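You operate a simulated robot arm through the tools that you are given. There is no shell and no other tool. Be economical: measure what you need, move in short steps, check, and stop when the job is done.

You run a simulated two-armed robot. Do the job below in one go: nothing can be reset, and whatever is moved stays where it is left.

TASK
Take the 50 silver cap from the top of the blue bench and leave it on top of the brown dirty air filter there. Then put the red dust cap on the top of the yellow table away on the top of the orange bench. Then open the blue drawer. The order counts.

Only the result counts: the job must be done as asked and must still hold three seconds after the hand-in. Knocking over, shifting, dropping, spilling or breaking anything else fails it. Lids that push on must go on centred and level and be pressed home; caps that screw on are set level and turned clockwise until they are tight.

THE ROBOT
Two 7-joint arms with fingered hands on one trunk, on a base that drives. Base frame: it is fixed to the floor where the robot stands at the start and does not move with it; the origin is under the middle of the robot, x ahead of it, y to its left, z up; the surface under the hand at the start is at about z = 82. Readings come in cm, degrees, newtons and seconds.
The left shoulder is at the start at [8.1, 24.1, 173.9], the right one opposite. With the tool pointing down near the work surface each hand reaches from about 10 to 84 cm from the robot's upright axis, wherever it stands, measured 20 degrees to its own side. Places, roughly: blue drawer [100, 30, 70]; red dust cap [-125, 175, 75]; top of the orange bench [260, 0, 80]. Payload 4.9 kg a hand.
The tool frame of a hand sits at the grasp point between the pads (the TCP): z along the fingers, y along the line on which they close. The tips reach 3.2 cm beyond it. The gripper opens to 20 cm. The gripper's body begins 8.9 cm behind the TCP. The gripper is a hand of 4 fingers: y runs from the thumb to the fingers, the wrist lies at [0, 0, -26.7] in the tool frame, and closing takes about 1.5 s.
Orientation is that of the tool frame in the base frame, as a unit quaternion [x, y, z, w]. With the fingers straight down and closing along the base's y, the tool's x points along the base's -x, its y along +y and its z along -z.

THE INTERFACE
- The arms move only by the tool jog_arm. It takes "left_steps", "right_steps" or both (then of equal length, played together; a hand with none holds still); each is a list of rows, each a list of 6 numbers: the shift along the tool's x, y, z in cm, then the turn, a rotation vector about the tool's x, y, z in degrees. In form: [[x, y, z, wx, wy, wz], ...]. A call has 1 to 10 rows; each row shifts and turns the commanded pose from where the row before left it, along the tool's axes as they then stand. "left_claw" and "right_claw" are, for a hand that has rows, the closure in counts, from 0 (fully open) to 255 (shut), set as the call begins (left out, the last holds). Each row takes 0.2 s and may step no farther than 5 cm and 8.6 degrees from the row before; otherwise, or with a gripper value out of range, the whole call is refused. A pose out of reach is approached as far as the arm can. The call stops where the force on the tool passes 40 N (or 10 N more than at its start, if that is more) or the arm is blocked; 0.2 s more then pass. The fingers move at their own pace (about 7.2 cm/s each) and stop on an object; they squeeze with about 33 N. The grip force told is the motor's: it shows also when the fingers shut on nothing. Time passes only in rows, and 0.2 s behind the last, so rows that do not move let the fingers close. The reply holds the time, the measured pose of the TCP, the force on the tool along the base axes, the opening and the grip force, in the units named above and with some noise, with the torque about the TCP (base axes, N m) and any sound that the robot's microphone picked up, and new pictures: "views" is both (left out), scene, wrist or none (wrist: the cameras of the hands that moved).
- Cameras (640 x 400 px; columns grow to the right, rows downward): "scene" is now at [8.87, 2.14, 187.34]; the picture's right is [0.34, -0.94, -0.00], its down [-0.85, -0.31, -0.43] and it looks along [0.41, 0.15, -0.90] (base axes); focal length 254 px, centre (320, 200). "left" rides on the left gripper at [-6.9, -6.9, -11.6] in its tool frame; the picture's right is [0.71, -0.71, 0.00], its down [0.54, 0.54, -0.64] and it looks along [0.45, 0.45, 0.77] (tool axes); focal length 226 px, centre (320, 200). "right" rides on the right gripper at [6.9, -6.9, -11.6] in its tool frame; the picture's right is [0.71, 0.71, 0.00], its down [-0.54, 0.54, -0.64] and it looks along [-0.45, 0.45, 0.77] (tool axes); focal length 226 px, centre (320, 200). There is no depth. A picture from a camera that has moved, and an enlarged one, comes with that camera's place and axes in the base frame and with its lens.
- move_column(by): slides the trunk up (or, below 0, down) by that many cm; the arms and the scene camera ride with it, the base frame stays. It gives what a move gives, with no picture.
- roll_base(legs): drives the robot by 1 to 6 legs, each [ahead, left, turn to the left] in cm, cm and degrees, along the robot's own axes; the way and the turn of a leg run together, so that a leg with both is an arc; at most 150 cm and 180 degrees a leg. The arms and the cameras ride along, it lands a little off, and it stops where it bumps. It gives what a move gives, and a new picture of the scene camera.
- curl_fingers(finger1, finger2, finger3, thumb_bend, hand): sets how far each is bent, from 0 (flat) to 1 (curled in); at 0.3 the hand is open as for a grip, at 0.7 the pads meet at the TCP. One left out holds its place. A second passes; each finger stops where it meets its share of the squeeze, and holds until it gets a number again. A gripper value or a shape takes the hand back. It gives what a move gives, with no picture; readings hold the bend of each and the force on the fingers (four entries, about 0 where the hand has none), thumb and palm.
- preshape(shape, hand): the hand has 4 fingers and takes this shape, open, in about a second: jaw (thumb against the fingers, like two jaws); tri (thumb and two fingers); tip (a fingertip pinch); poke (one finger out to press); point (the index stretched); flat (the hand flat); cup (the hand cupped); fist (a fist). The gripper value then closes the fingers along that shape, each until it touches; the sizes above hold for jaw. It gives what a move gives, with no picture.
- pan_tilt(pan, tilt): turns the head with the scene camera to pan (to the left, within 86 degrees either way) and tilt (down, from -29 to 69), counted from straight ahead of the robot. It gives what a move gives, and a new picture of the scene camera.
- close_up(camera, box): a new picture of the part [left, top, right, bottom] of that camera's present view, enlarged. No time passes.
- finish_job(): hands the job in; it is judged then, once.

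Work in short steps. Places have to be worked out from the pictures, the camera data and where the tool is seen: move nearer, look again, correct. Check each grasp and each placing, and mend what went wrong. You have 165 turns and 260 pictures in all, those below and enlarged ones among them. Open the grippers and draw the arms clear of the work before you hand the job in, unless the task says otherwise; then end with one line.

The tools are called after ">>>" by a JSON object that holds its "method" and its "body". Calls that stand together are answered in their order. jog_arm: Moves the arms, as the interface text tells. Its arguments: {"type":"object","properties":{"left_steps":{"type":"array"},"left_claw":{"type":"number"},"right_steps":{"type":"array"},"right_claw":{"type":"number"},"views":{"type":"string","enum":["both","scene","wrist","none"]}},"required":[]} The other tools are called the same way: move_column (by) slides the trunk up or down; preshape (shape, hand) gives the hand a shape; curl_fingers (finger1, finger2, finger3, thumb_bend, hand) moves the fingers one by one; roll_base (legs) drives the base; pan_tilt (pan, tilt) turns the head that bears the scene camera; close_up (camera, box) takes an enlarged picture of a part of a camera's view; finish_job () hands the job in.

At the start:

```text
time: 0.0
left_tool_pos: [71.71, 36.05, 113.54]
left_tcp_rot: [0.0, 1.0, 0.0, 0.0]
left_contact_force: [1.2, 1.5, -0.7]
left_moment: [0.0, -0.01, 0.01]
left_width: 19.98
left_grip_force: 0.1
left_shape: jaw
left_bend: [0.3, 0.3, 0.3, 0.3]
left_finger forces: [0.1, 0.0, 0.0, 0.0, 0.0, 0.0]
right_tool_pos: [65.55, -16.96, 112.2]
right_tcp_rot: [0.0, 1.0, 0.0, -0.001]
right_contact_force: [0.8, 0.6, -0.1]
right_moment: [-0.02, 0.02, -0.03]
right_width: 19.96
right_grip_force: 0.1
right_shape: jaw
right_bend: [0.3, 0.3, 0.3, 0.3]
right_finger forces: [0.0, 0.0, 0.0, 0.1, 0.0, 0.1]
trunk travel left (down, up): [-64.7, 19.3]
robot x, y, heading: [-0.04, 0.04, 0.1]
head pan, tilt: [20.1, 64.4]
```

scene: 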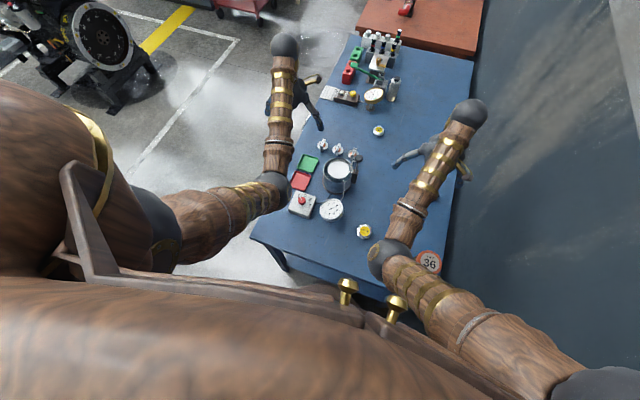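
right: 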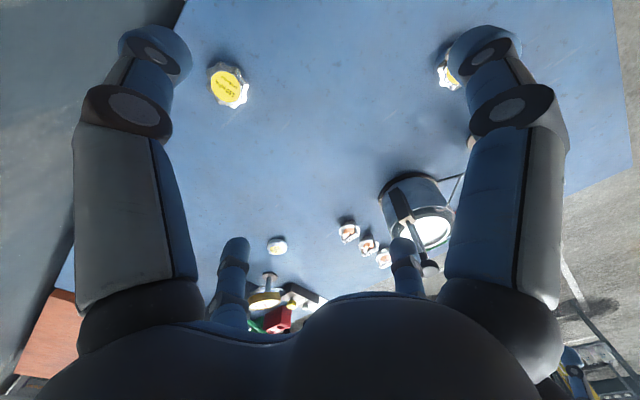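
left: 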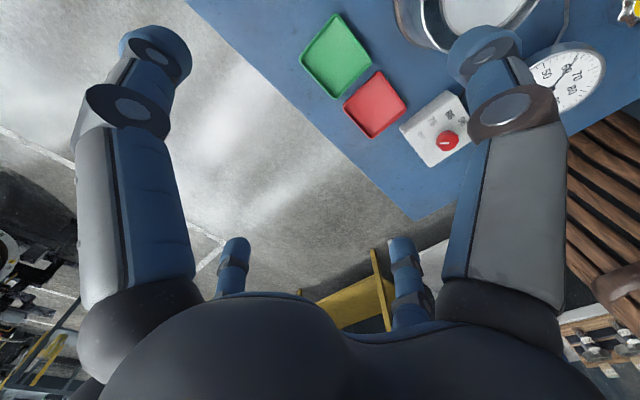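

The blue bench lies ahead with many small items. I enlarge the scene view to identify the caps and the filter.

>>> {"method": "close_up", "body": {"camera": "scene", "box": [280, 120, 440, 280]}}

>>> {"method": "close_up", "body": {"camera": "scene", "box": [310, 20, 430, 120]}}

>>> {"method": "close_up", "body": {"camera": "right", "box": [200, 160, 480, 340]}}

```text
2.50 times, centred on (360, 200) of scene
camera zoom: at [8.87, 2.14, 187.34], right [0.34, -0.94, 0.0], down [-0.85, -0.31, -0.43], along [0.41, 0.15, -0.9], focal length 636 px, centre (220, 200)
```

zoom: 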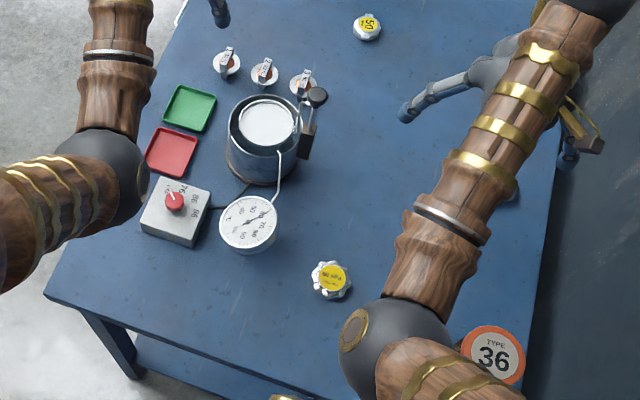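

```text
4.00 times, centred on (370, 70) of scene
camera zoom: at [8.87, 2.14, 187.34], right [0.34, -0.94, 0.0], down [-0.85, -0.31, -0.43], along [0.41, 0.15, -0.9], focal length 1018 px, centre (120, 720)
```

zoom: 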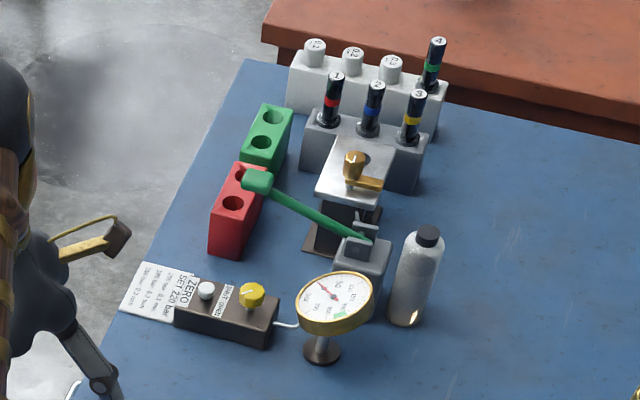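

```text
2.22 times, centred on (340, 250) of right
camera zoom: at [58.43, -23.87, 123.74], right [-0.71, 0.71, 0.0], down [0.54, 0.54, 0.64], along [0.45, 0.45, -0.77], focal length 502 px, centre (276, 89)
```

zoom: 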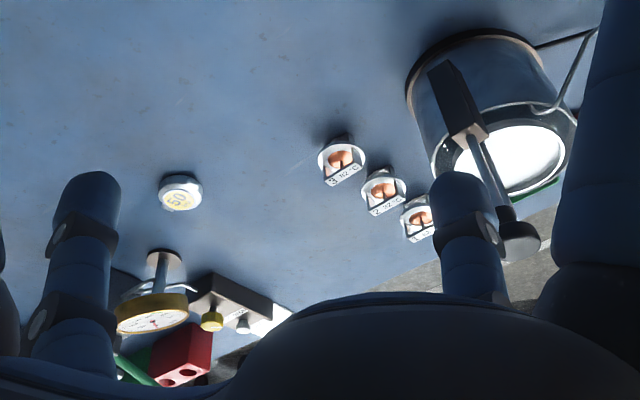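

The "50" cap seems to be the small one mid-bench; the brown filter isn't identified yet. I look at the right wrist picture's top and pan the head.

>>> {"method": "close_up", "body": {"camera": "right", "box": [160, 0, 500, 212]}}

>>> {"method": "pan_tilt", "body": {"pan": -10, "tilt": 45}}

```text
1.88 times, centred on (330, 106) of right
camera zoom: at [58.43, -23.87, 123.74], right [-0.71, 0.71, 0.0], down [0.54, 0.54, 0.64], along [0.45, 0.45, -0.77], focal length 426 px, centre (301, 377)
```

zoom: 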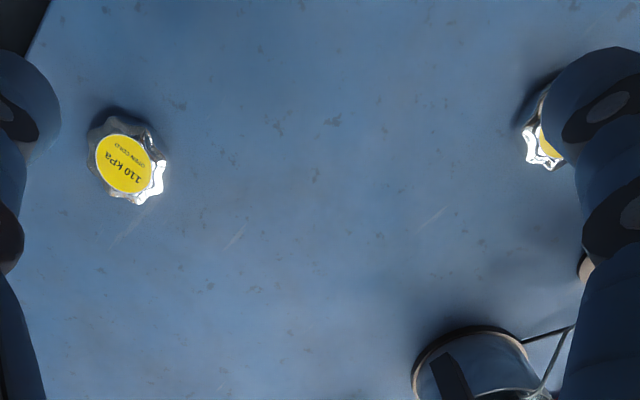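

```text
time: 0.9
left_tool_pos: [71.79, 35.94, 113.55]
left_tcp_rot: [-0.001, 1.0, 0.0, 0.001]
left_contact_force: [0.3, -1.0, -0.3]
left_moment: [0.0, -0.01, -0.02]
left_width: 20.01
left_grip_force: 0.0
left_shape: jaw
left_bend: [0.3, 0.3, 0.3, 0.3]
left_finger forces: [0.0, 0.0, 0.1, 0.1, 0.0, 0.0]
right_tool_pos: [65.5, -17.0, 112.18]
right_tcp_rot: [-0.001, 1.0, -0.001, 0.0]
right_contact_force: [0.4, 0.0, 0.3]
right_moment: [-0.01, 0.01, 0.0]
right_width: 19.97
right_grip_force: 0.1
right_shape: jaw
right_bend: [0.3, 0.3, 0.3, 0.3]
right_finger forces: [0.0, 0.0, 0.0, 0.0, 0.0, 0.0]
trunk travel left (down, up): [-64.7, 19.3]
robot x, y, heading: [-0.12, -0.3, 0.2]
head pan, tilt: [-10.0, 45.0]
camera scene: at [11.09, -1.37, 189.77], right [-0.17, -0.98, 0.0], down [-0.7, 0.12, -0.71], along [0.7, -0.12, -0.71], focal length 254 px, centre (320, 200)
```

scene: 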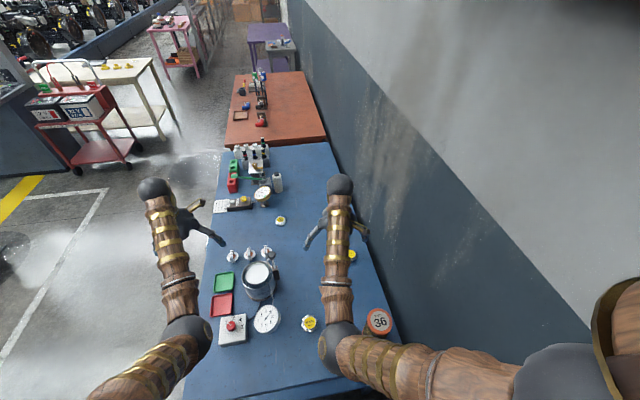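

I enlarge this view to look for the filter, especially the "TYPE 36" disc and the area behind the right arm.

>>> {"method": "close_up", "body": {"camera": "scene", "box": [290, 240, 420, 370]}}

>>> {"method": "close_up", "body": {"camera": "scene", "box": [200, 60, 380, 240]}}

```text
3.08 times, centred on (355, 305) of scene
camera zoom: at [11.09, -1.37, 189.77], right [-0.17, -0.98, 0.0], down [-0.7, 0.12, -0.71], along [0.7, -0.12, -0.71], focal length 783 px, centre (212, -123)
```

zoom: 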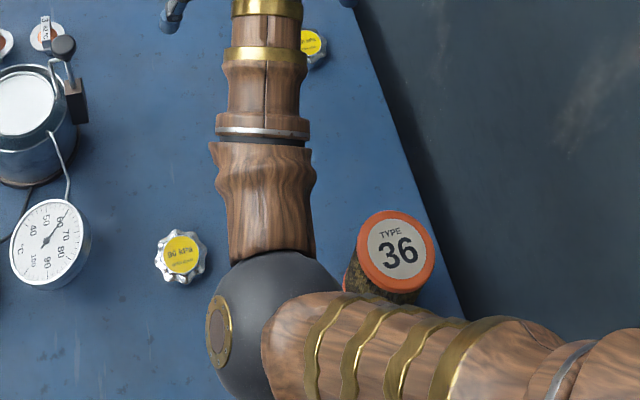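

```text
2.22 times, centred on (290, 150) of scene
camera zoom: at [11.09, -1.37, 189.77], right [-0.17, -0.98, 0.0], down [-0.7, 0.12, -0.71], along [0.7, -0.12, -0.71], focal length 566 px, centre (387, 311)
```

zoom: 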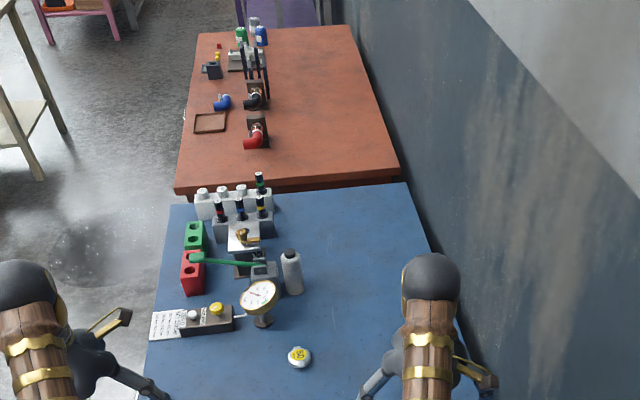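

The "TYPE 36" cylinder with the brown pleats is the dirty air filter (~(41,-28)); the 50 cap is at ~(102.5,3.5), out of reach from here, so I'll go round to the bench's left side. First I raise the trunk for clearance.

>>> {"method": "move_column", "body": {"by": 15}}

>>> {"method": "roll_base", "body": {"legs": [[-8, 0, 0], [0, 80, 0]]}}

```text
time: 2.7
left_tool_pos: [71.83, 36.0, 128.44]
left_tcp_rot: [-0.001, 1.0, 0.0, 0.0]
left_contact_force: [0.1, -0.1, 0.4]
left_moment: [0.0, -0.01, 0.02]
left_width: 20.0
left_grip_force: 0.1
left_shape: jaw
left_bend: [0.3, 0.3, 0.3, 0.3]
left_finger forces: [0.0, 0.0, 0.1, 0.0, 0.1, 0.0]
right_tool_pos: [65.65, -16.89, 127.18]
right_tcp_rot: [0.0, 1.0, 0.0, 0.0]
right_contact_force: [-0.6, 0.9, -0.6]
right_moment: [0.01, 0.02, -0.01]
right_width: 19.98
right_grip_force: 0.1
right_shape: jaw
right_bend: [0.3, 0.3, 0.3, 0.3]
right_finger forces: [0.0, 0.0, 0.0, 0.1, 0.0, 0.1]
trunk travel left (down, up): [-79.7, 4.3]
robot x, y, heading: [0.08, 0.33, -0.1]
head pan, tilt: [-10.0, 45.0]
```

```text
time: 7.7
left_tool_pos: [62.4, 117.3, 128.51]
left_tcp_rot: [-0.009, 1.0, 0.001, 0.0]
left_contact_force: [-0.3, 0.2, -0.4]
left_moment: [0.04, 0.0, -0.01]
left_width: 20.0
left_grip_force: 0.1
left_shape: jaw
left_bend: [0.3, 0.3, 0.3, 0.3]
left_finger forces: [0.0, 0.0, 0.0, 0.0, 0.1, 0.0]
right_tool_pos: [57.09, 64.31, 127.17]
right_tcp_rot: [-0.009, 1.0, 0.002, 0.0]
right_contact_force: [0.8, -0.5, -0.8]
right_moment: [0.05, -0.03, -0.02]
right_width: 20.01
right_grip_force: 0.0
right_shape: jaw
right_bend: [0.3, 0.3, 0.3, 0.3]
right_finger forces: [0.0, 0.0, 0.0, 0.1, 0.0, 0.0]
trunk travel left (down, up): [-79.7, 4.3]
robot x, y, heading: [-8.63, 80.23, 0.8]
head pan, tilt: [-10.0, 45.0]
camera scene: at [2.38, 78.71, 204.78], right [-0.15, -0.99, 0.0], down [-0.7, 0.11, -0.71], along [0.7, -0.11, -0.71], focal length 254 px, centre (320, 200)
```

scene: 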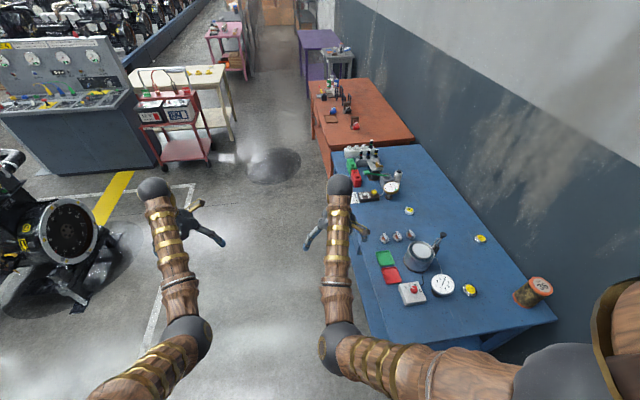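

Clear view: I zoom onto the filter for its size and onto the bench.

>>> {"method": "close_up", "body": {"camera": "scene", "box": [480, 250, 580, 350]}}

>>> {"method": "close_up", "body": {"camera": "scene", "box": [330, 140, 530, 310]}}

```text
4.00 times, centred on (530, 300) of scene
camera zoom: at [2.38, 78.71, 204.78], right [-0.15, -0.99, 0.0], down [-0.7, 0.11, -0.71], along [0.7, -0.11, -0.71], focal length 1018 px, centre (-520, -200)
```

zoom: 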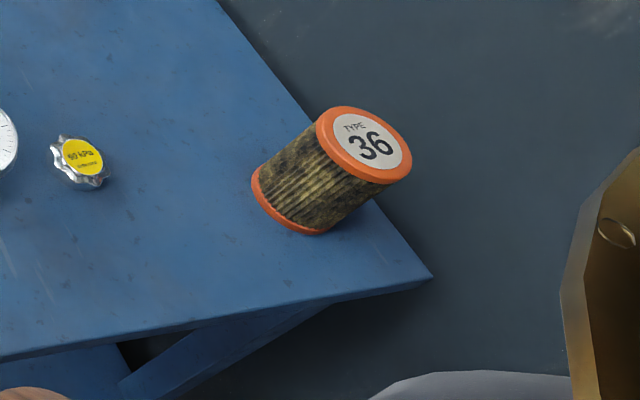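

```text
2.35 times, centred on (430, 225) of scene
camera zoom: at [2.38, 78.71, 204.78], right [-0.15, -0.99, 0.0], down [-0.7, 0.11, -0.71], along [0.7, -0.11, -0.71], focal length 599 px, centre (61, 141)
```

zoom: 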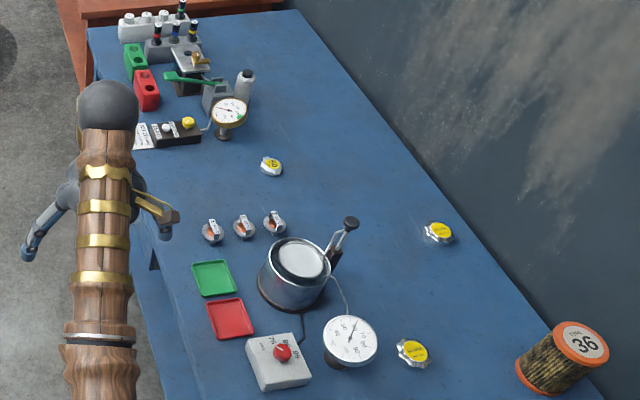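

Triangulating two views puts the filter top's centre at about (40,-27,97). Now I drive alongside the bench and turn to face it.

>>> {"method": "roll_base", "body": {"legs": [[132, 0, 0], [0, 0, -90.8]]}}

>>> {"method": "pan_tilt", "body": {"pan": -10, "tilt": 60}}

```text
time: 18.1
left_tool_pos: [163.95, 13.34, 128.5]
left_tcp_rot: [0.692, 0.722, 0.0, 0.0]
left_contact_force: [0.1, -0.2, -0.6]
left_moment: [0.0, 0.01, 0.02]
left_width: 19.96
left_grip_force: 0.0
left_shape: jaw
left_bend: [0.3, 0.3, 0.3, 0.3]
left_finger forces: [0.0, 0.0, 0.1, 0.0, 0.0, 0.0]
right_tool_pos: [110.89, 17.11, 127.22]
right_tcp_rot: [0.691, 0.723, -0.001, 0.0]
right_contact_force: [0.2, 0.1, 0.3]
right_moment: [-0.02, 0.01, -0.02]
right_width: 20.01
right_grip_force: 0.1
right_shape: jaw
right_bend: [0.3, 0.3, 0.3, 0.3]
right_finger forces: [0.0, 0.1, 0.1, 0.0, 0.0, 0.0]
trunk travel left (down, up): [-79.7, 4.3]
robot x, y, heading: [124.65, 83.75, -87.5]
head pan, tilt: [-10.0, 45.0]
camera scene: at [124.01, 72.25, 204.78], right [-0.99, 0.13, 0.0], down [0.09, 0.7, -0.71], along [-0.09, -0.7, -0.71], focal length 254 px, centre (320, 200)
```

scene: 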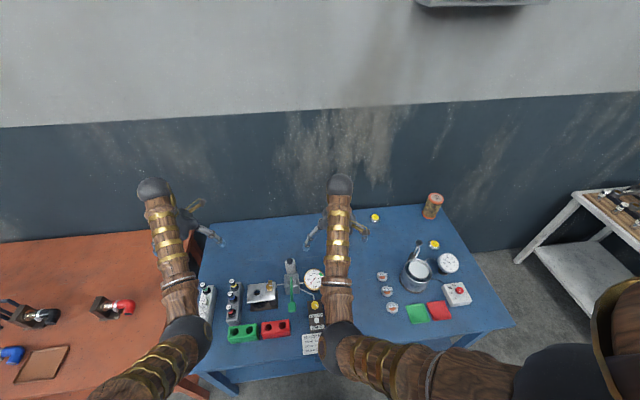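

```text
time: 18.9
left_tool_pos: [163.98, 13.26, 128.39]
left_tcp_rot: [0.691, 0.723, 0.0, 0.001]
left_contact_force: [0.4, 1.3, 0.6]
left_moment: [-0.03, -0.03, 0.0]
left_width: 20.0
left_grip_force: 0.2
left_shape: jaw
left_bend: [0.3, 0.3, 0.3, 0.3]
left_finger forces: [0.1, 0.1, 0.1, 0.0, 0.1, 0.1]
right_tool_pos: [110.79, 17.07, 127.17]
right_tcp_rot: [0.691, 0.723, 0.0, 0.0]
right_contact_force: [0.3, -0.6, -0.2]
right_moment: [0.0, -0.02, -0.01]
right_width: 19.98
right_grip_force: 0.0
right_shape: jaw
right_bend: [0.3, 0.3, 0.3, 0.3]
right_finger forces: [0.0, 0.1, 0.1, 0.0, 0.0, 0.0]
trunk travel left (down, up): [-79.7, 4.3]
robot x, y, heading: [124.68, 83.4, -87.5]
head pan, tilt: [-10.0, 60.0]
camera scene: at [124.12, 73.69, 202.84], right [-0.99, 0.13, 0.0], down [0.11, 0.86, -0.5], along [-0.06, -0.5, -0.87], focal length 254 px, centre (320, 200)
```

scene: 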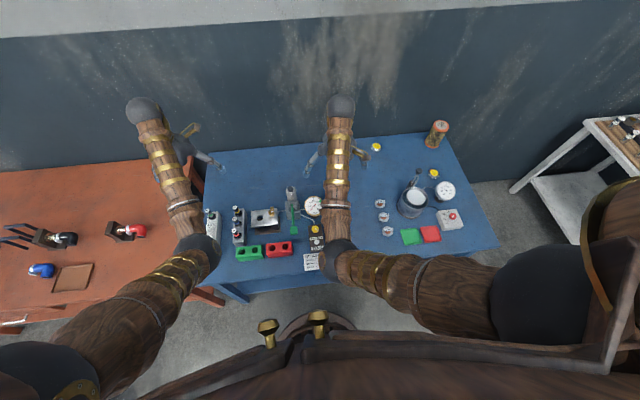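

The right hand now hangs ~15 cm from the 50 cap's column. I move it over the estimated cap position, staying high, and look with the wrist camera.

>>> {"method": "jog_arm", "body": {"right_steps": [[-4.4, -3, 2, 0, 0, 0], [-4.4, -3, 3, 0, 0, 0], [-4.4, -3, 4, 0, 0, 0], [0, 0, 0, 0, 0, 0]], "views": "both"}}

```text
refused: row 1 steps farther than a row can; nothing moved
```

Row length must stay under 5 cm; I split it finer.

>>> {"method": "jog_arm", "body": {"right_steps": [[-3.3, -2.2, 1.5, 0, 0, 0], [-3.3, -2.2, 2, 0, 0, 0], [-3.3, -2.2, 2, 0, 0, 0], [-3.3, -2.2, 2, 0, 0, 0], [0, 0, 0, 0, 0, 0]], "views": "both"}}

```text
time: 20.1
left_tool_pos: [163.94, 13.16, 128.56]
left_tcp_rot: [0.692, 0.722, -0.001, 0.001]
left_contact_force: [0.3, -1.1, 0.7]
left_moment: [0.0, -0.05, -0.03]
left_width: 20.0
left_grip_force: 0.1
left_shape: jaw
left_bend: [0.3, 0.3, 0.3, 0.3]
left_finger forces: [0.1, 0.0, 0.1, 0.1, 0.0, 0.0]
right_tool_pos: [102.76, 3.35, 119.63]
right_tcp_rot: [0.691, 0.723, 0.0, 0.0]
right_contact_force: [0.0, -0.8, 0.1]
right_moment: [-0.02, -0.01, -0.02]
right_width: 19.97
right_grip_force: 0.0
right_shape: jaw
right_bend: [0.3, 0.3, 0.3, 0.3]
right_finger forces: [0.0, 0.0, 0.1, 0.0, 0.0, 0.1]
trunk travel left (down, up): [-79.7, 4.3]
robot x, y, heading: [125.01, 82.99, -87.3]
head pan, tilt: [-10.0, 60.0]
camera scene: at [124.05, 73.61, 202.82], right [-0.99, 0.13, 0.0], down [0.11, 0.86, -0.5], along [-0.06, -0.5, -0.87], focal length 254 px, centre (320, 200)
camera right: at [95.42, 9.99, 131.12], right [0.67, 0.74, 0.0], down [0.57, -0.52, 0.64], along [0.47, -0.43, -0.77], focal length 226 px, centre (320, 200)
```

scene: 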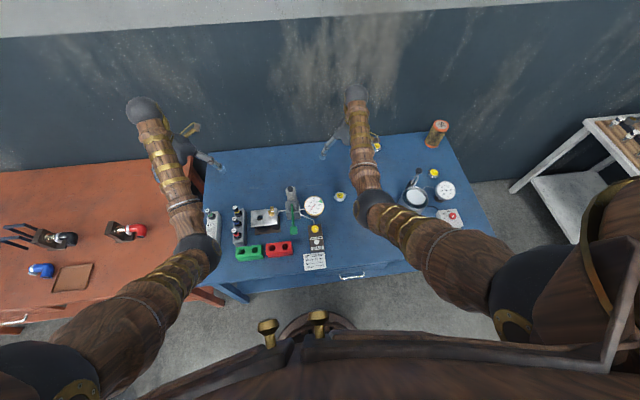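
right: 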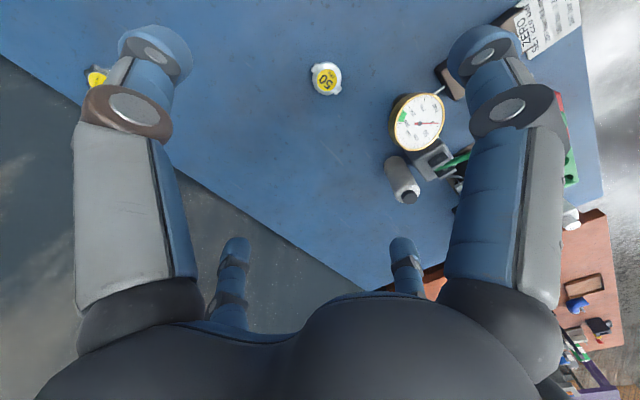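

The cap is at about (103.5,4.5), and the drawer handle is visible near (104,44,70). I check the hand's finger layout before descending next to the gauge.

>>> {"method": "close_up", "body": {"camera": "scene", "box": [270, 70, 430, 230]}}

>>> {"method": "close_up", "body": {"camera": "scene", "box": [110, 80, 250, 220]}}

```text
2.50 times, centred on (350, 150) of scene
camera zoom: at [124.05, 73.61, 202.82], right [-0.99, 0.13, 0.0], down [0.11, 0.86, -0.5], along [-0.06, -0.5, -0.87], focal length 636 px, centre (245, 325)
```

zoom: 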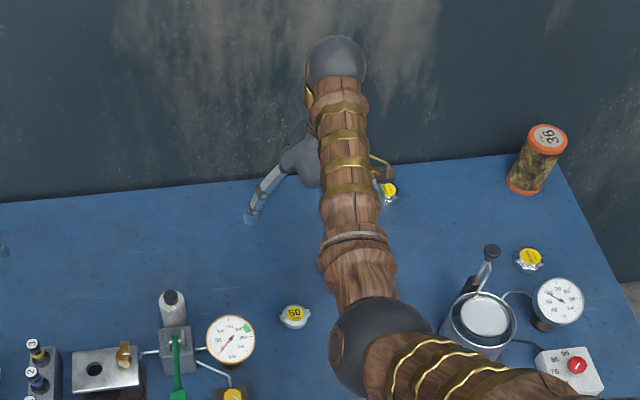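

```text
2.86 times, centred on (180, 150) of scene
camera zoom: at [124.05, 73.61, 202.82], right [-0.99, 0.13, 0.0], down [0.11, 0.86, -0.5], along [-0.06, -0.5, -0.87], focal length 727 px, centre (720, 343)
```

zoom: 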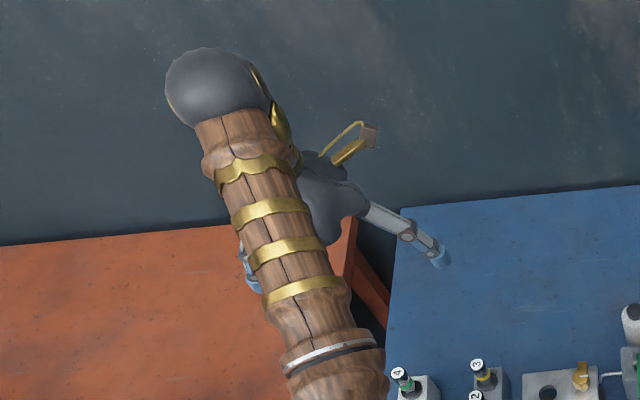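

The hand is a claw; I'll pre-close it partly so it clears the gauge, centre on (103.4,4.4), and descend to z≈98, then look again.

>>> {"method": "jog_arm", "body": {"right_steps": [[1.1, 0.6, 0, 0, 0, 0], [0, 0, 0, 0, 0, 0], [0, 0, 0, 0, 0, 0], [0, 0, 4.5, 0, 0, 0], [0, 0, 4.5, 0, 0, 0], [0, 0, 4.5, 0, 0, 0], [0, 0, 4.5, 0, 0, 0], [0, 0, 3, 0, 0, 0]], "right_claw": 100, "views": "wrist"}}

```text
time: 21.9
left_tool_pos: [164.08, 13.04, 128.54]
left_tcp_rot: [0.691, 0.723, 0.0, 0.0]
left_contact_force: [-1.2, -0.8, -0.4]
left_moment: [0.02, 0.0, 0.0]
left_width: 20.0
left_grip_force: 0.1
left_shape: jaw
left_bend: [0.3, 0.3, 0.3, 0.3]
left_finger forces: [0.1, 0.0, 0.0, 0.0, 0.0, 0.1]
right_tool_pos: [103.49, 5.21, 99.1]
right_tcp_rot: [0.691, 0.723, -0.001, 0.001]
right_contact_force: [0.2, -1.5, 1.3]
right_moment: [0.16, -0.02, 0.01]
right_width: 12.17
right_grip_force: 0.1
right_shape: jaw
right_bend: [0.34, 0.33, 0.33, 0.32]
right_finger forces: [0.1, 0.0, 0.0, 0.1, 0.0, 0.0]
right hand out of reach, approached as far as the arm can: row 8
trunk travel left (down, up): [-79.7, 4.3]
robot x, y, heading: [124.9, 83.39, -87.6]
head pan, tilt: [-10.0, 60.0]
camera right: at [96.08, 11.84, 110.62], right [0.67, 0.74, 0.0], down [0.57, -0.52, 0.64], along [0.47, -0.43, -0.77], focal length 226 px, centre (320, 200)
```

right: 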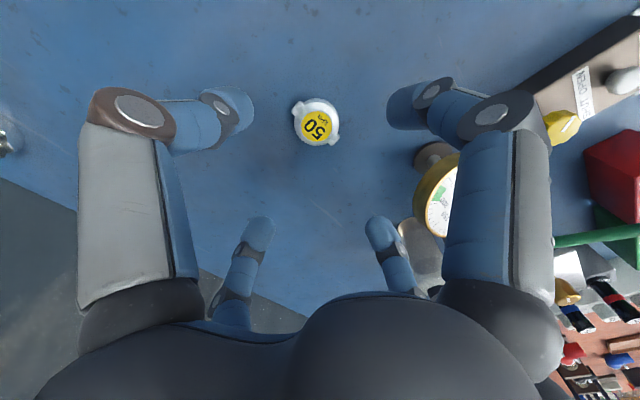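

Arm is at reach limit from this trunk height; the cap is at (103.2,4.7) directly below. I lower the trunk 8 cm (TCP → ~91) and then fine-tune.

>>> {"method": "move_column", "body": {"by": -8}}

>>> {"method": "jog_arm", "body": {"right_steps": [[-0.4, -0.3, 0, 0, 0, 0], [0, 0, 0, 0, 0, 0], [0, 0, 0, 0, 0, 0]], "right_claw": 125, "views": "both"}}

```text
time: 23.1
left_tool_pos: [164.0, 13.24, 120.46]
left_tcp_rot: [0.691, 0.723, 0.0, 0.0]
left_contact_force: [0.1, -0.1, -0.7]
left_moment: [-0.02, 0.03, 0.01]
left_width: 19.99
left_grip_force: 0.1
left_shape: jaw
left_bend: [0.3, 0.3, 0.3, 0.3]
left_finger forces: [0.0, 0.1, 0.1, 0.0, 0.0, 0.0]
right_tool_pos: [103.53, 5.45, 91.18]
right_tcp_rot: [0.691, 0.723, 0.0, 0.0]
right_contact_force: [-0.8, 0.3, 0.1]
right_moment: [-0.03, -0.02, -0.05]
right_width: 12.17
right_grip_force: 0.0
right_shape: jaw
right_bend: [0.34, 0.33, 0.33, 0.32]
right_finger forces: [0.0, 0.1, 0.1, 0.0, 0.0, 0.0]
trunk travel left (down, up): [-71.7, 12.3]
robot x, y, heading: [124.78, 83.34, -87.5]
head pan, tilt: [-10.0, 60.0]
```

```text
time: 23.9
left_tool_pos: [163.96, 13.34, 120.45]
left_tcp_rot: [0.691, 0.723, 0.001, 0.0]
left_contact_force: [0.2, 0.1, -0.6]
left_moment: [0.0, -0.01, -0.01]
left_width: 19.98
left_grip_force: 0.0
left_shape: jaw
left_bend: [0.3, 0.3, 0.3, 0.3]
left_finger forces: [0.0, 0.0, 0.1, 0.0, 0.0, 0.0]
right_tool_pos: [103.27, 5.23, 91.44]
right_tcp_rot: [0.691, 0.723, 0.0, 0.001]
right_contact_force: [0.7, 0.3, 0.7]
right_moment: [0.01, -0.04, 0.01]
right_width: 10.24
right_grip_force: 0.0
right_shape: jaw
right_bend: [0.37, 0.37, 0.37, 0.35]
right_finger forces: [0.1, 0.0, 0.0, 0.0, 0.0, 0.0]
right hand out of reach, approached as far as the arm can: row 1
trunk travel left (down, up): [-71.7, 12.3]
robot x, y, heading: [124.64, 83.39, -87.4]
head pan, tilt: [-10.0, 60.0]
camera scene: at [124.11, 73.69, 194.83], right [-0.99, 0.13, 0.0], down [0.11, 0.86, -0.5], along [-0.06, -0.5, -0.87], focal length 254 px, centre (320, 200)
camera right: at [95.84, 11.85, 102.92], right [0.67, 0.74, 0.0], down [0.57, -0.52, 0.64], along [0.47, -0.43, -0.77], focal length 226 px, centre (320, 200)
```

scene: 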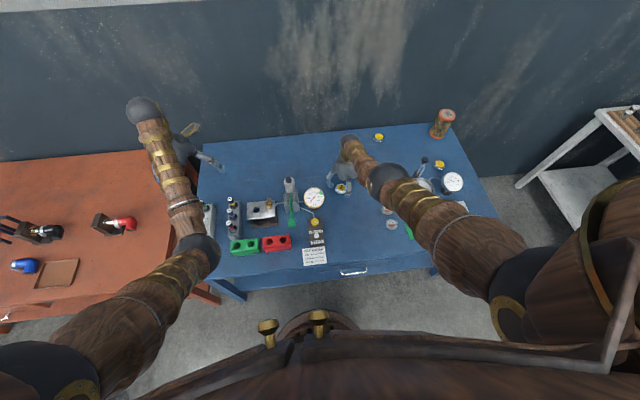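
right: 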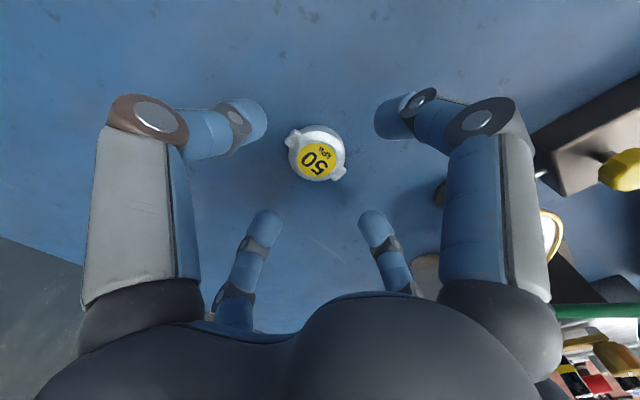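

Cap is centred between the fingers. I lower the trunk 5 cm more so that the pads come around the cap.

>>> {"method": "move_column", "body": {"by": -5}}

>>> {"method": "close_up", "body": {"camera": "right", "box": [160, 60, 480, 260]}}

```text
time: 24.8
left_tool_pos: [164.04, 13.31, 115.58]
left_tcp_rot: [0.691, 0.723, 0.0, 0.0]
left_contact_force: [-0.1, -0.2, -1.1]
left_moment: [0.0, -0.03, 0.0]
left_width: 20.01
left_grip_force: 0.1
left_shape: jaw
left_bend: [0.3, 0.3, 0.3, 0.3]
left_finger forces: [0.0, 0.0, 0.0, 0.0, 0.0, 0.1]
right_tool_pos: [103.21, 5.47, 86.45]
right_tcp_rot: [0.69, 0.723, 0.0, 0.0]
right_contact_force: [0.0, 0.2, 0.2]
right_moment: [-0.02, -0.04, 0.0]
right_width: 10.28
right_grip_force: 0.1
right_shape: jaw
right_bend: [0.37, 0.37, 0.37, 0.35]
right_finger forces: [0.0, 0.0, 0.1, 0.0, 0.0, 0.0]
trunk travel left (down, up): [-66.7, 17.3]
robot x, y, heading: [124.88, 83.32, -87.4]
head pan, tilt: [-10.0, 60.0]
```

```text
2.00 times, centred on (320, 160) of right
camera zoom: at [95.83, 11.88, 97.95], right [0.67, 0.74, 0.0], down [0.57, -0.52, 0.64], along [0.47, -0.43, -0.77], focal length 452 px, centre (320, 280)
```

zoom: 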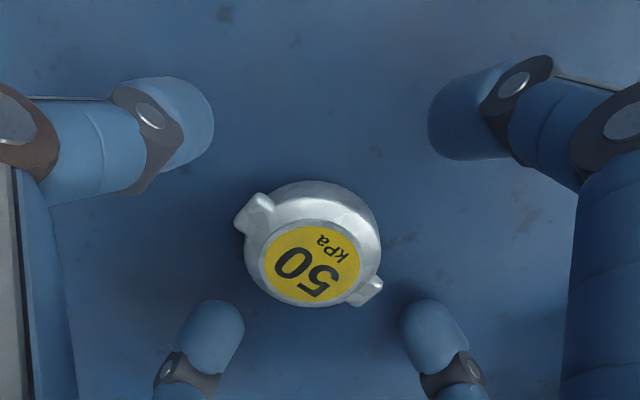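

Fingers surround the cap with no contact. I lower 1.5 cm more and close.

>>> {"method": "move_column", "body": {"by": -1.5}}

>>> {"method": "jog_arm", "body": {"right_steps": [[0, 0, 0, 0, 0, 0], [0, 0, 0, 0, 0, 0], [0, 0, 0, 0, 0, 0], [0, 0, 0, 0, 0, 0], [0, 0, 0, 0, 0, 0], [0, 0, 0, 0, 0, 0], [0, 0, 0, 0, 0, 0]], "right_claw": 255, "views": "wrist"}}

```text
time: 25.4
left_tool_pos: [164.01, 13.63, 114.18]
left_tcp_rot: [0.691, 0.723, -0.001, 0.0]
left_contact_force: [0.6, 0.5, 0.0]
left_moment: [0.0, -0.05, 0.04]
left_width: 20.02
left_grip_force: 0.1
left_shape: jaw
left_bend: [0.3, 0.3, 0.3, 0.3]
left_finger forces: [0.0, 0.0, 0.0, 0.0, 0.1, 0.0]
right_tool_pos: [103.31, 5.33, 85.21]
right_tcp_rot: [0.691, 0.723, -0.002, 0.003]
right_contact_force: [-0.1, 0.5, 20.0]
right_moment: [0.36, -0.4, 0.0]
right_width: 10.33
right_grip_force: 0.0
right_shape: jaw
right_bend: [0.36, 0.37, 0.37, 0.35]
right_finger forces: [10.2, 6.2, 4.8, 0.1, 0.0, 0.0]
trunk travel left (down, up): [-65.2, 18.8]
robot x, y, heading: [124.54, 83.57, -87.1]
head pan, tilt: [-10.0, 60.0]
```

```text
time: 27.0
left_tool_pos: [164.05, 13.35, 114.06]
left_tcp_rot: [0.691, 0.723, 0.001, 0.0]
left_contact_force: [0.3, -0.6, -0.6]
left_moment: [-0.01, -0.02, -0.04]
left_width: 20.01
left_grip_force: 0.0
left_shape: jaw
left_bend: [0.3, 0.3, 0.3, 0.3]
left_finger forces: [0.0, 0.0, 0.0, 0.0, 0.0, 0.0]
right_tool_pos: [103.27, 5.35, 85.09]
right_tcp_rot: [0.691, 0.723, 0.0, 0.001]
right_contact_force: [-3.0, -3.2, 15.9]
right_moment: [-0.55, 0.02, -0.14]
right_width: 6.08
right_grip_force: 33.0
right_shape: jaw
right_bend: [0.85, 0.48, 0.47, 0.49]
right_finger forces: [22.0, 32.5, 44.1, 0.0, 28.8, 0.1]
trunk travel left (down, up): [-65.2, 18.8]
robot x, y, heading: [124.99, 83.71, -87.3]
head pan, tilt: [-10.0, 60.0]
camera right: at [95.83, 11.92, 96.53], right [0.67, 0.74, 0.0], down [0.57, -0.52, 0.64], along [0.47, -0.43, -0.77], focal length 226 px, centre (320, 200)
```

right: 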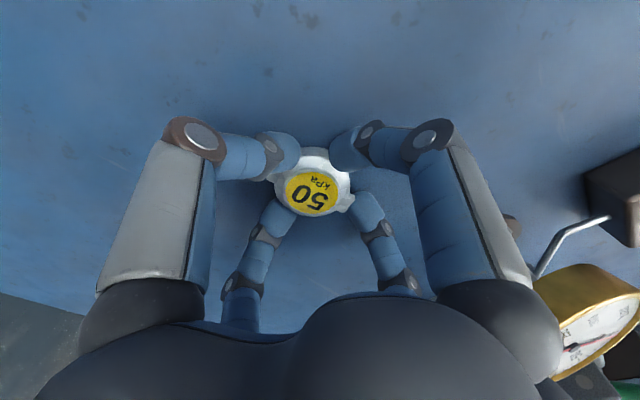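

The cap is gripped (6.1 cm, 33 N). I raise the trunk to lift it straight up and check.

>>> {"method": "move_column", "body": {"by": 18}}

>>> {"method": "close_up", "body": {"camera": "right", "box": [160, 60, 480, 260]}}

```text
time: 29.0
left_tool_pos: [163.97, 13.3, 131.93]
left_tcp_rot: [0.69, 0.724, 0.0, 0.0]
left_contact_force: [1.0, 0.5, -0.6]
left_moment: [-0.02, -0.02, -0.01]
left_width: 20.03
left_grip_force: 0.1
left_shape: jaw
left_bend: [0.3, 0.3, 0.3, 0.3]
left_finger forces: [0.0, 0.1, 0.0, 0.0, 0.0, 0.0]
right_tool_pos: [103.28, 5.38, 103.02]
right_tcp_rot: [0.691, 0.723, 0.0, 0.0]
right_contact_force: [-0.3, -1.7, -1.3]
right_moment: [0.0, -0.01, -0.03]
right_width: 5.97
right_grip_force: 33.1
right_shape: jaw
right_bend: [0.85, 0.48, 0.47, 0.49]
right_finger forces: [22.8, 29.3, 30.4, 0.0, 25.4, 0.1]
trunk travel left (down, up): [-83.2, 0.8]
robot x, y, heading: [124.64, 83.35, -87.4]
head pan, tilt: [-10.0, 60.0]
```

```text
2.00 times, centred on (320, 160) of right
camera zoom: at [95.83, 11.86, 114.4], right [0.67, 0.74, 0.0], down [0.57, -0.52, 0.64], along [0.47, -0.43, -0.77], focal length 452 px, centre (320, 280)
```

zoom: 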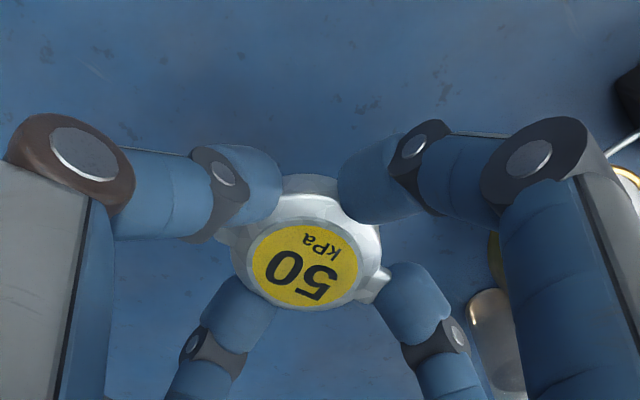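

The cap is held level. I raise and draw the right arm back to a carrying position.

>>> {"method": "jog_arm", "body": {"right_steps": [[0, 0, -4.5, 0, 0, 0], [0, 0, -4.5, 0, 0, 0], [0, 0, -4.5, 0, 0, 0], [0, 0, -4.5, 0, 0, 0], [0, 0, -4.5, 0, 0, 0], [3, 2, -2.5, 0, 0, 0], [3, 2, 0, 0, 0, 0], [3, 2, 0, 0, 0, 0], [3, 2, 0, 0, 0, 0]], "views": "none"}}

>>> {"method": "roll_base", "body": {"legs": [[0, 0, 87.4], [-132, 0, 0]]}}

```text
time: 31.0
left_tool_pos: [164.0, 13.35, 132.02]
left_tcp_rot: [0.691, 0.723, 0.0, -0.001]
left_contact_force: [0.6, -0.5, -0.9]
left_moment: [-0.01, 0.02, -0.01]
left_width: 20.0
left_grip_force: 0.2
left_shape: jaw
left_bend: [0.3, 0.3, 0.3, 0.3]
left_finger forces: [0.1, 0.0, 0.0, 0.1, 0.1, 0.1]
right_tool_pos: [110.7, 17.72, 128.02]
right_tcp_rot: [0.691, 0.723, 0.001, 0.0]
right_contact_force: [-0.3, 0.6, -0.5]
right_moment: [-0.02, 0.06, 0.02]
right_width: 5.93
right_grip_force: 32.8
right_shape: jaw
right_bend: [0.85, 0.48, 0.47, 0.49]
right_finger forces: [22.4, 29.3, 30.1, 0.1, 24.7, 0.0]
trunk travel left (down, up): [-83.2, 0.8]
robot x, y, heading: [124.55, 83.47, -87.4]
head pan, tilt: [-10.0, 60.0]
```

```text
time: 41.3
left_tool_pos: [66.3, 121.21, 131.86]
left_tcp_rot: [0.021, 1.0, 0.001, -0.001]
left_contact_force: [1.2, 0.0, 0.6]
left_moment: [-0.01, 0.0, 0.01]
left_width: 20.01
left_grip_force: 0.1
left_shape: jaw
left_bend: [0.3, 0.3, 0.3, 0.3]
left_finger forces: [0.1, 0.1, 0.1, 0.1, 0.0, 0.1]
right_tool_pos: [57.39, 68.43, 127.95]
right_tcp_rot: [0.022, 1.0, 0.0, -0.001]
right_contact_force: [1.3, -0.4, -0.3]
right_moment: [-0.02, 0.03, 0.02]
right_width: 5.91
right_grip_force: 33.4
right_shape: jaw
right_bend: [0.85, 0.49, 0.47, 0.49]
right_finger forces: [21.9, 28.9, 30.0, 0.0, 24.2, 0.0]
trunk travel left (down, up): [-83.2, 0.8]
robot x, y, heading: [-6.83, 88.27, -2.4]
head pan, tilt: [-10.0, 60.0]
camera scene: at [2.76, 86.67, 206.32], right [-0.21, -0.98, 0.0], down [-0.85, 0.19, -0.5], along [0.49, -0.11, -0.87], focal length 254 px, centre (320, 200)
```

scene: 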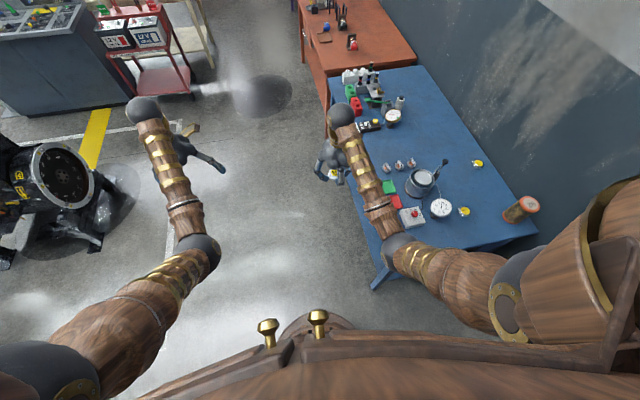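

Cap still held. I drive to the bench's near end; arms stay well above everything.

>>> {"method": "roll_base", "body": {"legs": [[-3, 0, 2.4], [0, -86, 0]]}}

```text
time: 46.3
left_tool_pos: [61.8, 38.5, 131.95]
left_tcp_rot: [-0.005, 1.0, -0.001, 0.0]
left_contact_force: [0.7, 1.4, 0.8]
left_moment: [0.01, 0.0, 0.0]
left_width: 19.99
left_grip_force: 0.1
left_shape: jaw
left_bend: [0.3, 0.3, 0.3, 0.3]
left_finger forces: [0.1, 0.0, 0.1, 0.0, 0.0, 0.0]
right_tool_pos: [55.78, -14.61, 127.98]
right_tcp_rot: [-0.005, 1.0, -0.001, 0.0]
right_contact_force: [-0.3, -0.1, -1.1]
right_moment: [-0.02, -0.04, 0.02]
right_width: 5.92
right_grip_force: 33.4
right_shape: jaw
right_bend: [0.85, 0.49, 0.47, 0.49]
right_finger forces: [21.9, 29.1, 30.1, 0.0, 24.1, 0.1]
trunk travel left (down, up): [-83.2, 0.8]
robot x, y, heading: [-9.66, 1.46, 0.6]
head pan, tilt: [-10.0, 60.0]
camera scene: at [0.12, 0.78, 206.33], right [-0.16, -0.99, 0.0], down [-0.85, 0.14, -0.5], along [0.49, -0.08, -0.87], focal length 254 px, centre (320, 200)
```

scene: 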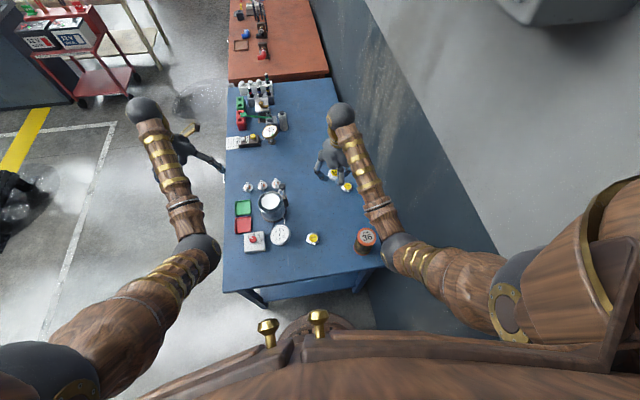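

Filter top re-measured at (40,-28). I move the cap over it, staying at z≈128, then look.

>>> {"method": "jog_arm", "body": {"right_steps": [[3.2, -2.6, 0, 0, 0, 0], [3.2, -2.6, 0, 0, 0, 0], [3.2, -2.6, 0, 0, 0, 0], [3.2, -2.6, 0, 0, 0, 0], [3.0, -2.6, 0, 0, 0, 0], [0, 0, 0, 0, 0, 0]], "views": "both"}}

```text
time: 47.9
left_tool_pos: [61.16, 49.9, 131.94]
left_tcp_rot: [-0.067, 0.998, -0.008, 0.002]
left_contact_force: [0.8, -0.2, 0.2]
left_moment: [0.06, 0.08, 0.03]
left_width: 19.97
left_grip_force: 0.0
left_shape: jaw
left_bend: [0.3, 0.3, 0.3, 0.3]
left_finger forces: [0.1, 0.1, 0.0, 0.0, 0.1, 0.0]
right_tool_pos: [47.58, -17.73, 128.37]
right_tcp_rot: [-0.065, 0.998, 0.001, 0.0]
right_contact_force: [1.0, -0.4, -0.5]
right_moment: [0.07, 0.05, 0.01]
right_width: 5.89
right_grip_force: 33.0
right_shape: jaw
right_bend: [0.85, 0.49, 0.47, 0.49]
right_finger forces: [21.6, 29.3, 30.1, 0.0, 24.5, 0.0]
trunk travel left (down, up): [-83.2, 0.8]
robot x, y, heading: [-4.87, 2.72, 7.6]
head pan, tilt: [-10.0, 60.0]
stopped in row 6 (right hand): the arm was blocked; the commanded pose is now the measured one
camera scene: at [4.1, 5.96, 206.55], right [-0.04, -1.0, 0.01], down [-0.86, 0.03, -0.5], along [0.5, -0.03, -0.86], focal length 254 px, centre (320, 200)
camera right: at [41.4, -25.57, 139.91], right [-0.79, 0.61, 0.0], down [0.47, 0.6, 0.65], along [0.39, 0.51, -0.76], focal length 226 px, centre (320, 200)
```

scene: 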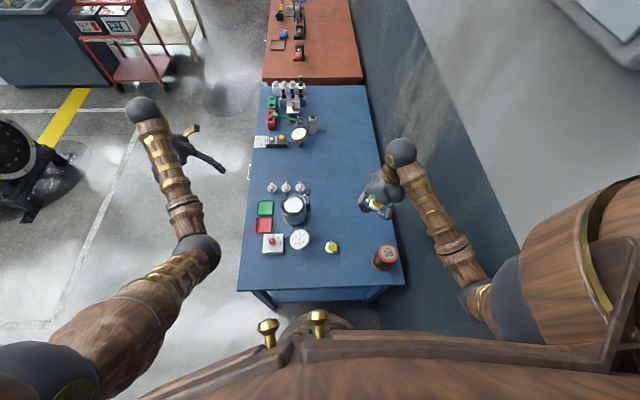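
right: 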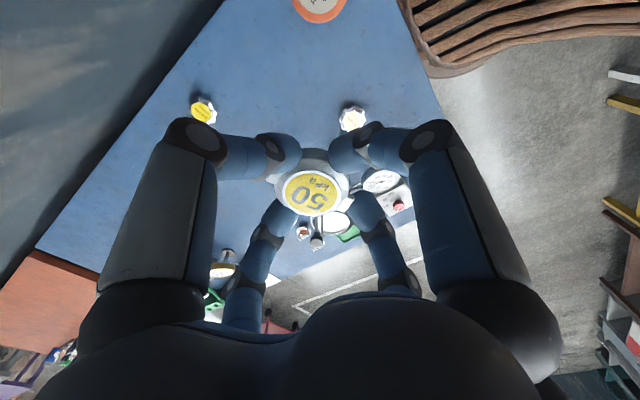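

The elbow met the wall and nudged the base, so I need a stance further left and back with a straighter arm. I'll move to about (-20,20) heading -15°.

>>> {"method": "roll_base", "body": {"legs": [[0, 19.3, 0], [-12.6, 0, 0], [0, 0, -22.6]]}}

```text
time: 51.5
left_tool_pos: [58.88, 36.49, 131.94]
left_tcp_rot: [0.128, 0.992, 0.0, 0.0]
left_contact_force: [-0.1, -0.7, -0.2]
left_moment: [-0.03, 0.0, -0.01]
left_width: 19.98
left_grip_force: 0.0
left_shape: jaw
left_bend: [0.3, 0.3, 0.3, 0.3]
left_finger forces: [0.0, 0.0, 0.0, 0.0, 0.0, 0.1]
right_tool_pos: [20.51, -21.21, 127.69]
right_tcp_rot: [0.13, 0.991, 0.006, 0.0]
right_contact_force: [1.0, 0.1, -0.7]
right_moment: [-0.02, 0.01, -0.03]
right_width: 5.89
right_grip_force: 33.1
right_shape: jaw
right_bend: [0.85, 0.49, 0.47, 0.49]
right_finger forces: [21.5, 28.9, 30.0, 0.0, 24.4, 0.1]
trunk travel left (down, up): [-83.2, 0.8]
robot x, y, heading: [-19.44, 19.88, -14.7]
head pan, tilt: [-10.0, 60.0]
camera scene: at [-10.56, 16.38, 206.33], right [-0.42, -0.91, 0.0], down [-0.79, 0.36, -0.5], along [0.45, -0.21, -0.87], focal length 254 px, centre (320, 200)
```

scene: 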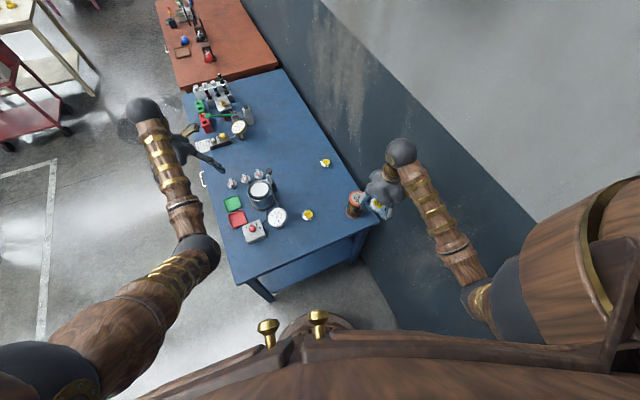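

Elbow is off the wall. I extend the hand to over the filter (Δ base (19.5,-6.5)).

>>> {"method": "jog_arm", "body": {"right_steps": [[-4.1, -0.25, 0, 0, 0, 0], [-4.1, -0.25, 0, 0, 0, 0], [-4.1, -0.25, 0, 0, 0, 0], [-4.1, -0.25, 0, 0, 0, 0], [-4.1, -0.25, 0, 0, 0, 0], [0, 0, 0, 0, 0, 0]], "views": "both"}}

```text
time: 52.9
left_tool_pos: [58.97, 36.49, 131.95]
left_tcp_rot: [0.127, 0.992, 0.0, 0.001]
left_contact_force: [0.4, 0.2, -0.3]
left_moment: [-0.03, 0.01, -0.01]
left_width: 20.01
left_grip_force: 0.0
left_shape: jaw
left_bend: [0.3, 0.3, 0.3, 0.3]
left_finger forces: [0.0, 0.0, 0.1, 0.0, 0.0, 0.0]
right_tool_pos: [39.86, -27.57, 127.54]
right_tcp_rot: [0.129, 0.992, 0.007, 0.001]
right_contact_force: [0.2, -0.1, -0.7]
right_moment: [0.04, -0.03, 0.03]
right_width: 5.86
right_grip_force: 33.2
right_shape: jaw
right_bend: [0.85, 0.49, 0.47, 0.49]
right_finger forces: [21.6, 28.6, 30.1, 0.1, 24.2, 0.0]
trunk travel left (down, up): [-83.2, 0.8]
robot x, y, heading: [-19.77, 19.74, -14.8]
head pan, tilt: [-10.0, 60.0]
camera scene: at [-10.52, 16.3, 206.33], right [-0.42, -0.91, 0.0], down [-0.79, 0.36, -0.5], along [0.45, -0.21, -0.87], focal length 254 px, centre (320, 200)
camera right: at [31.31, -32.55, 138.92], right [-0.5, 0.86, 0.01], down [0.66, 0.38, 0.65], along [0.56, 0.33, -0.76], focal length 226 px, centre (320, 200)
```

scene: 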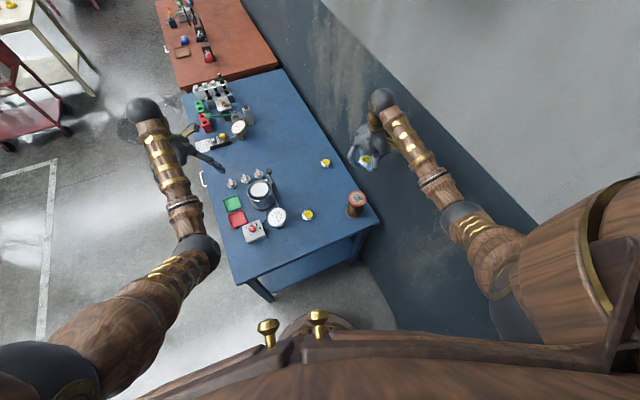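
right: 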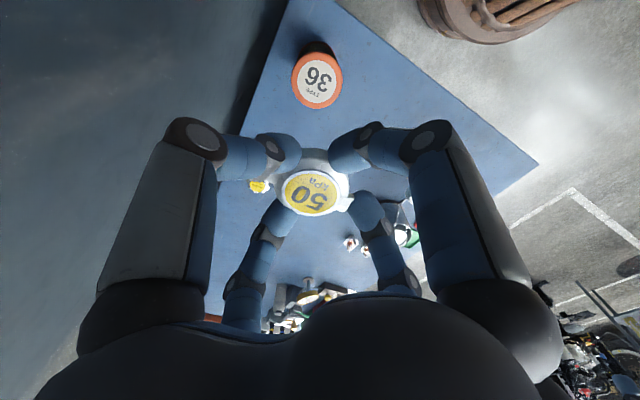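

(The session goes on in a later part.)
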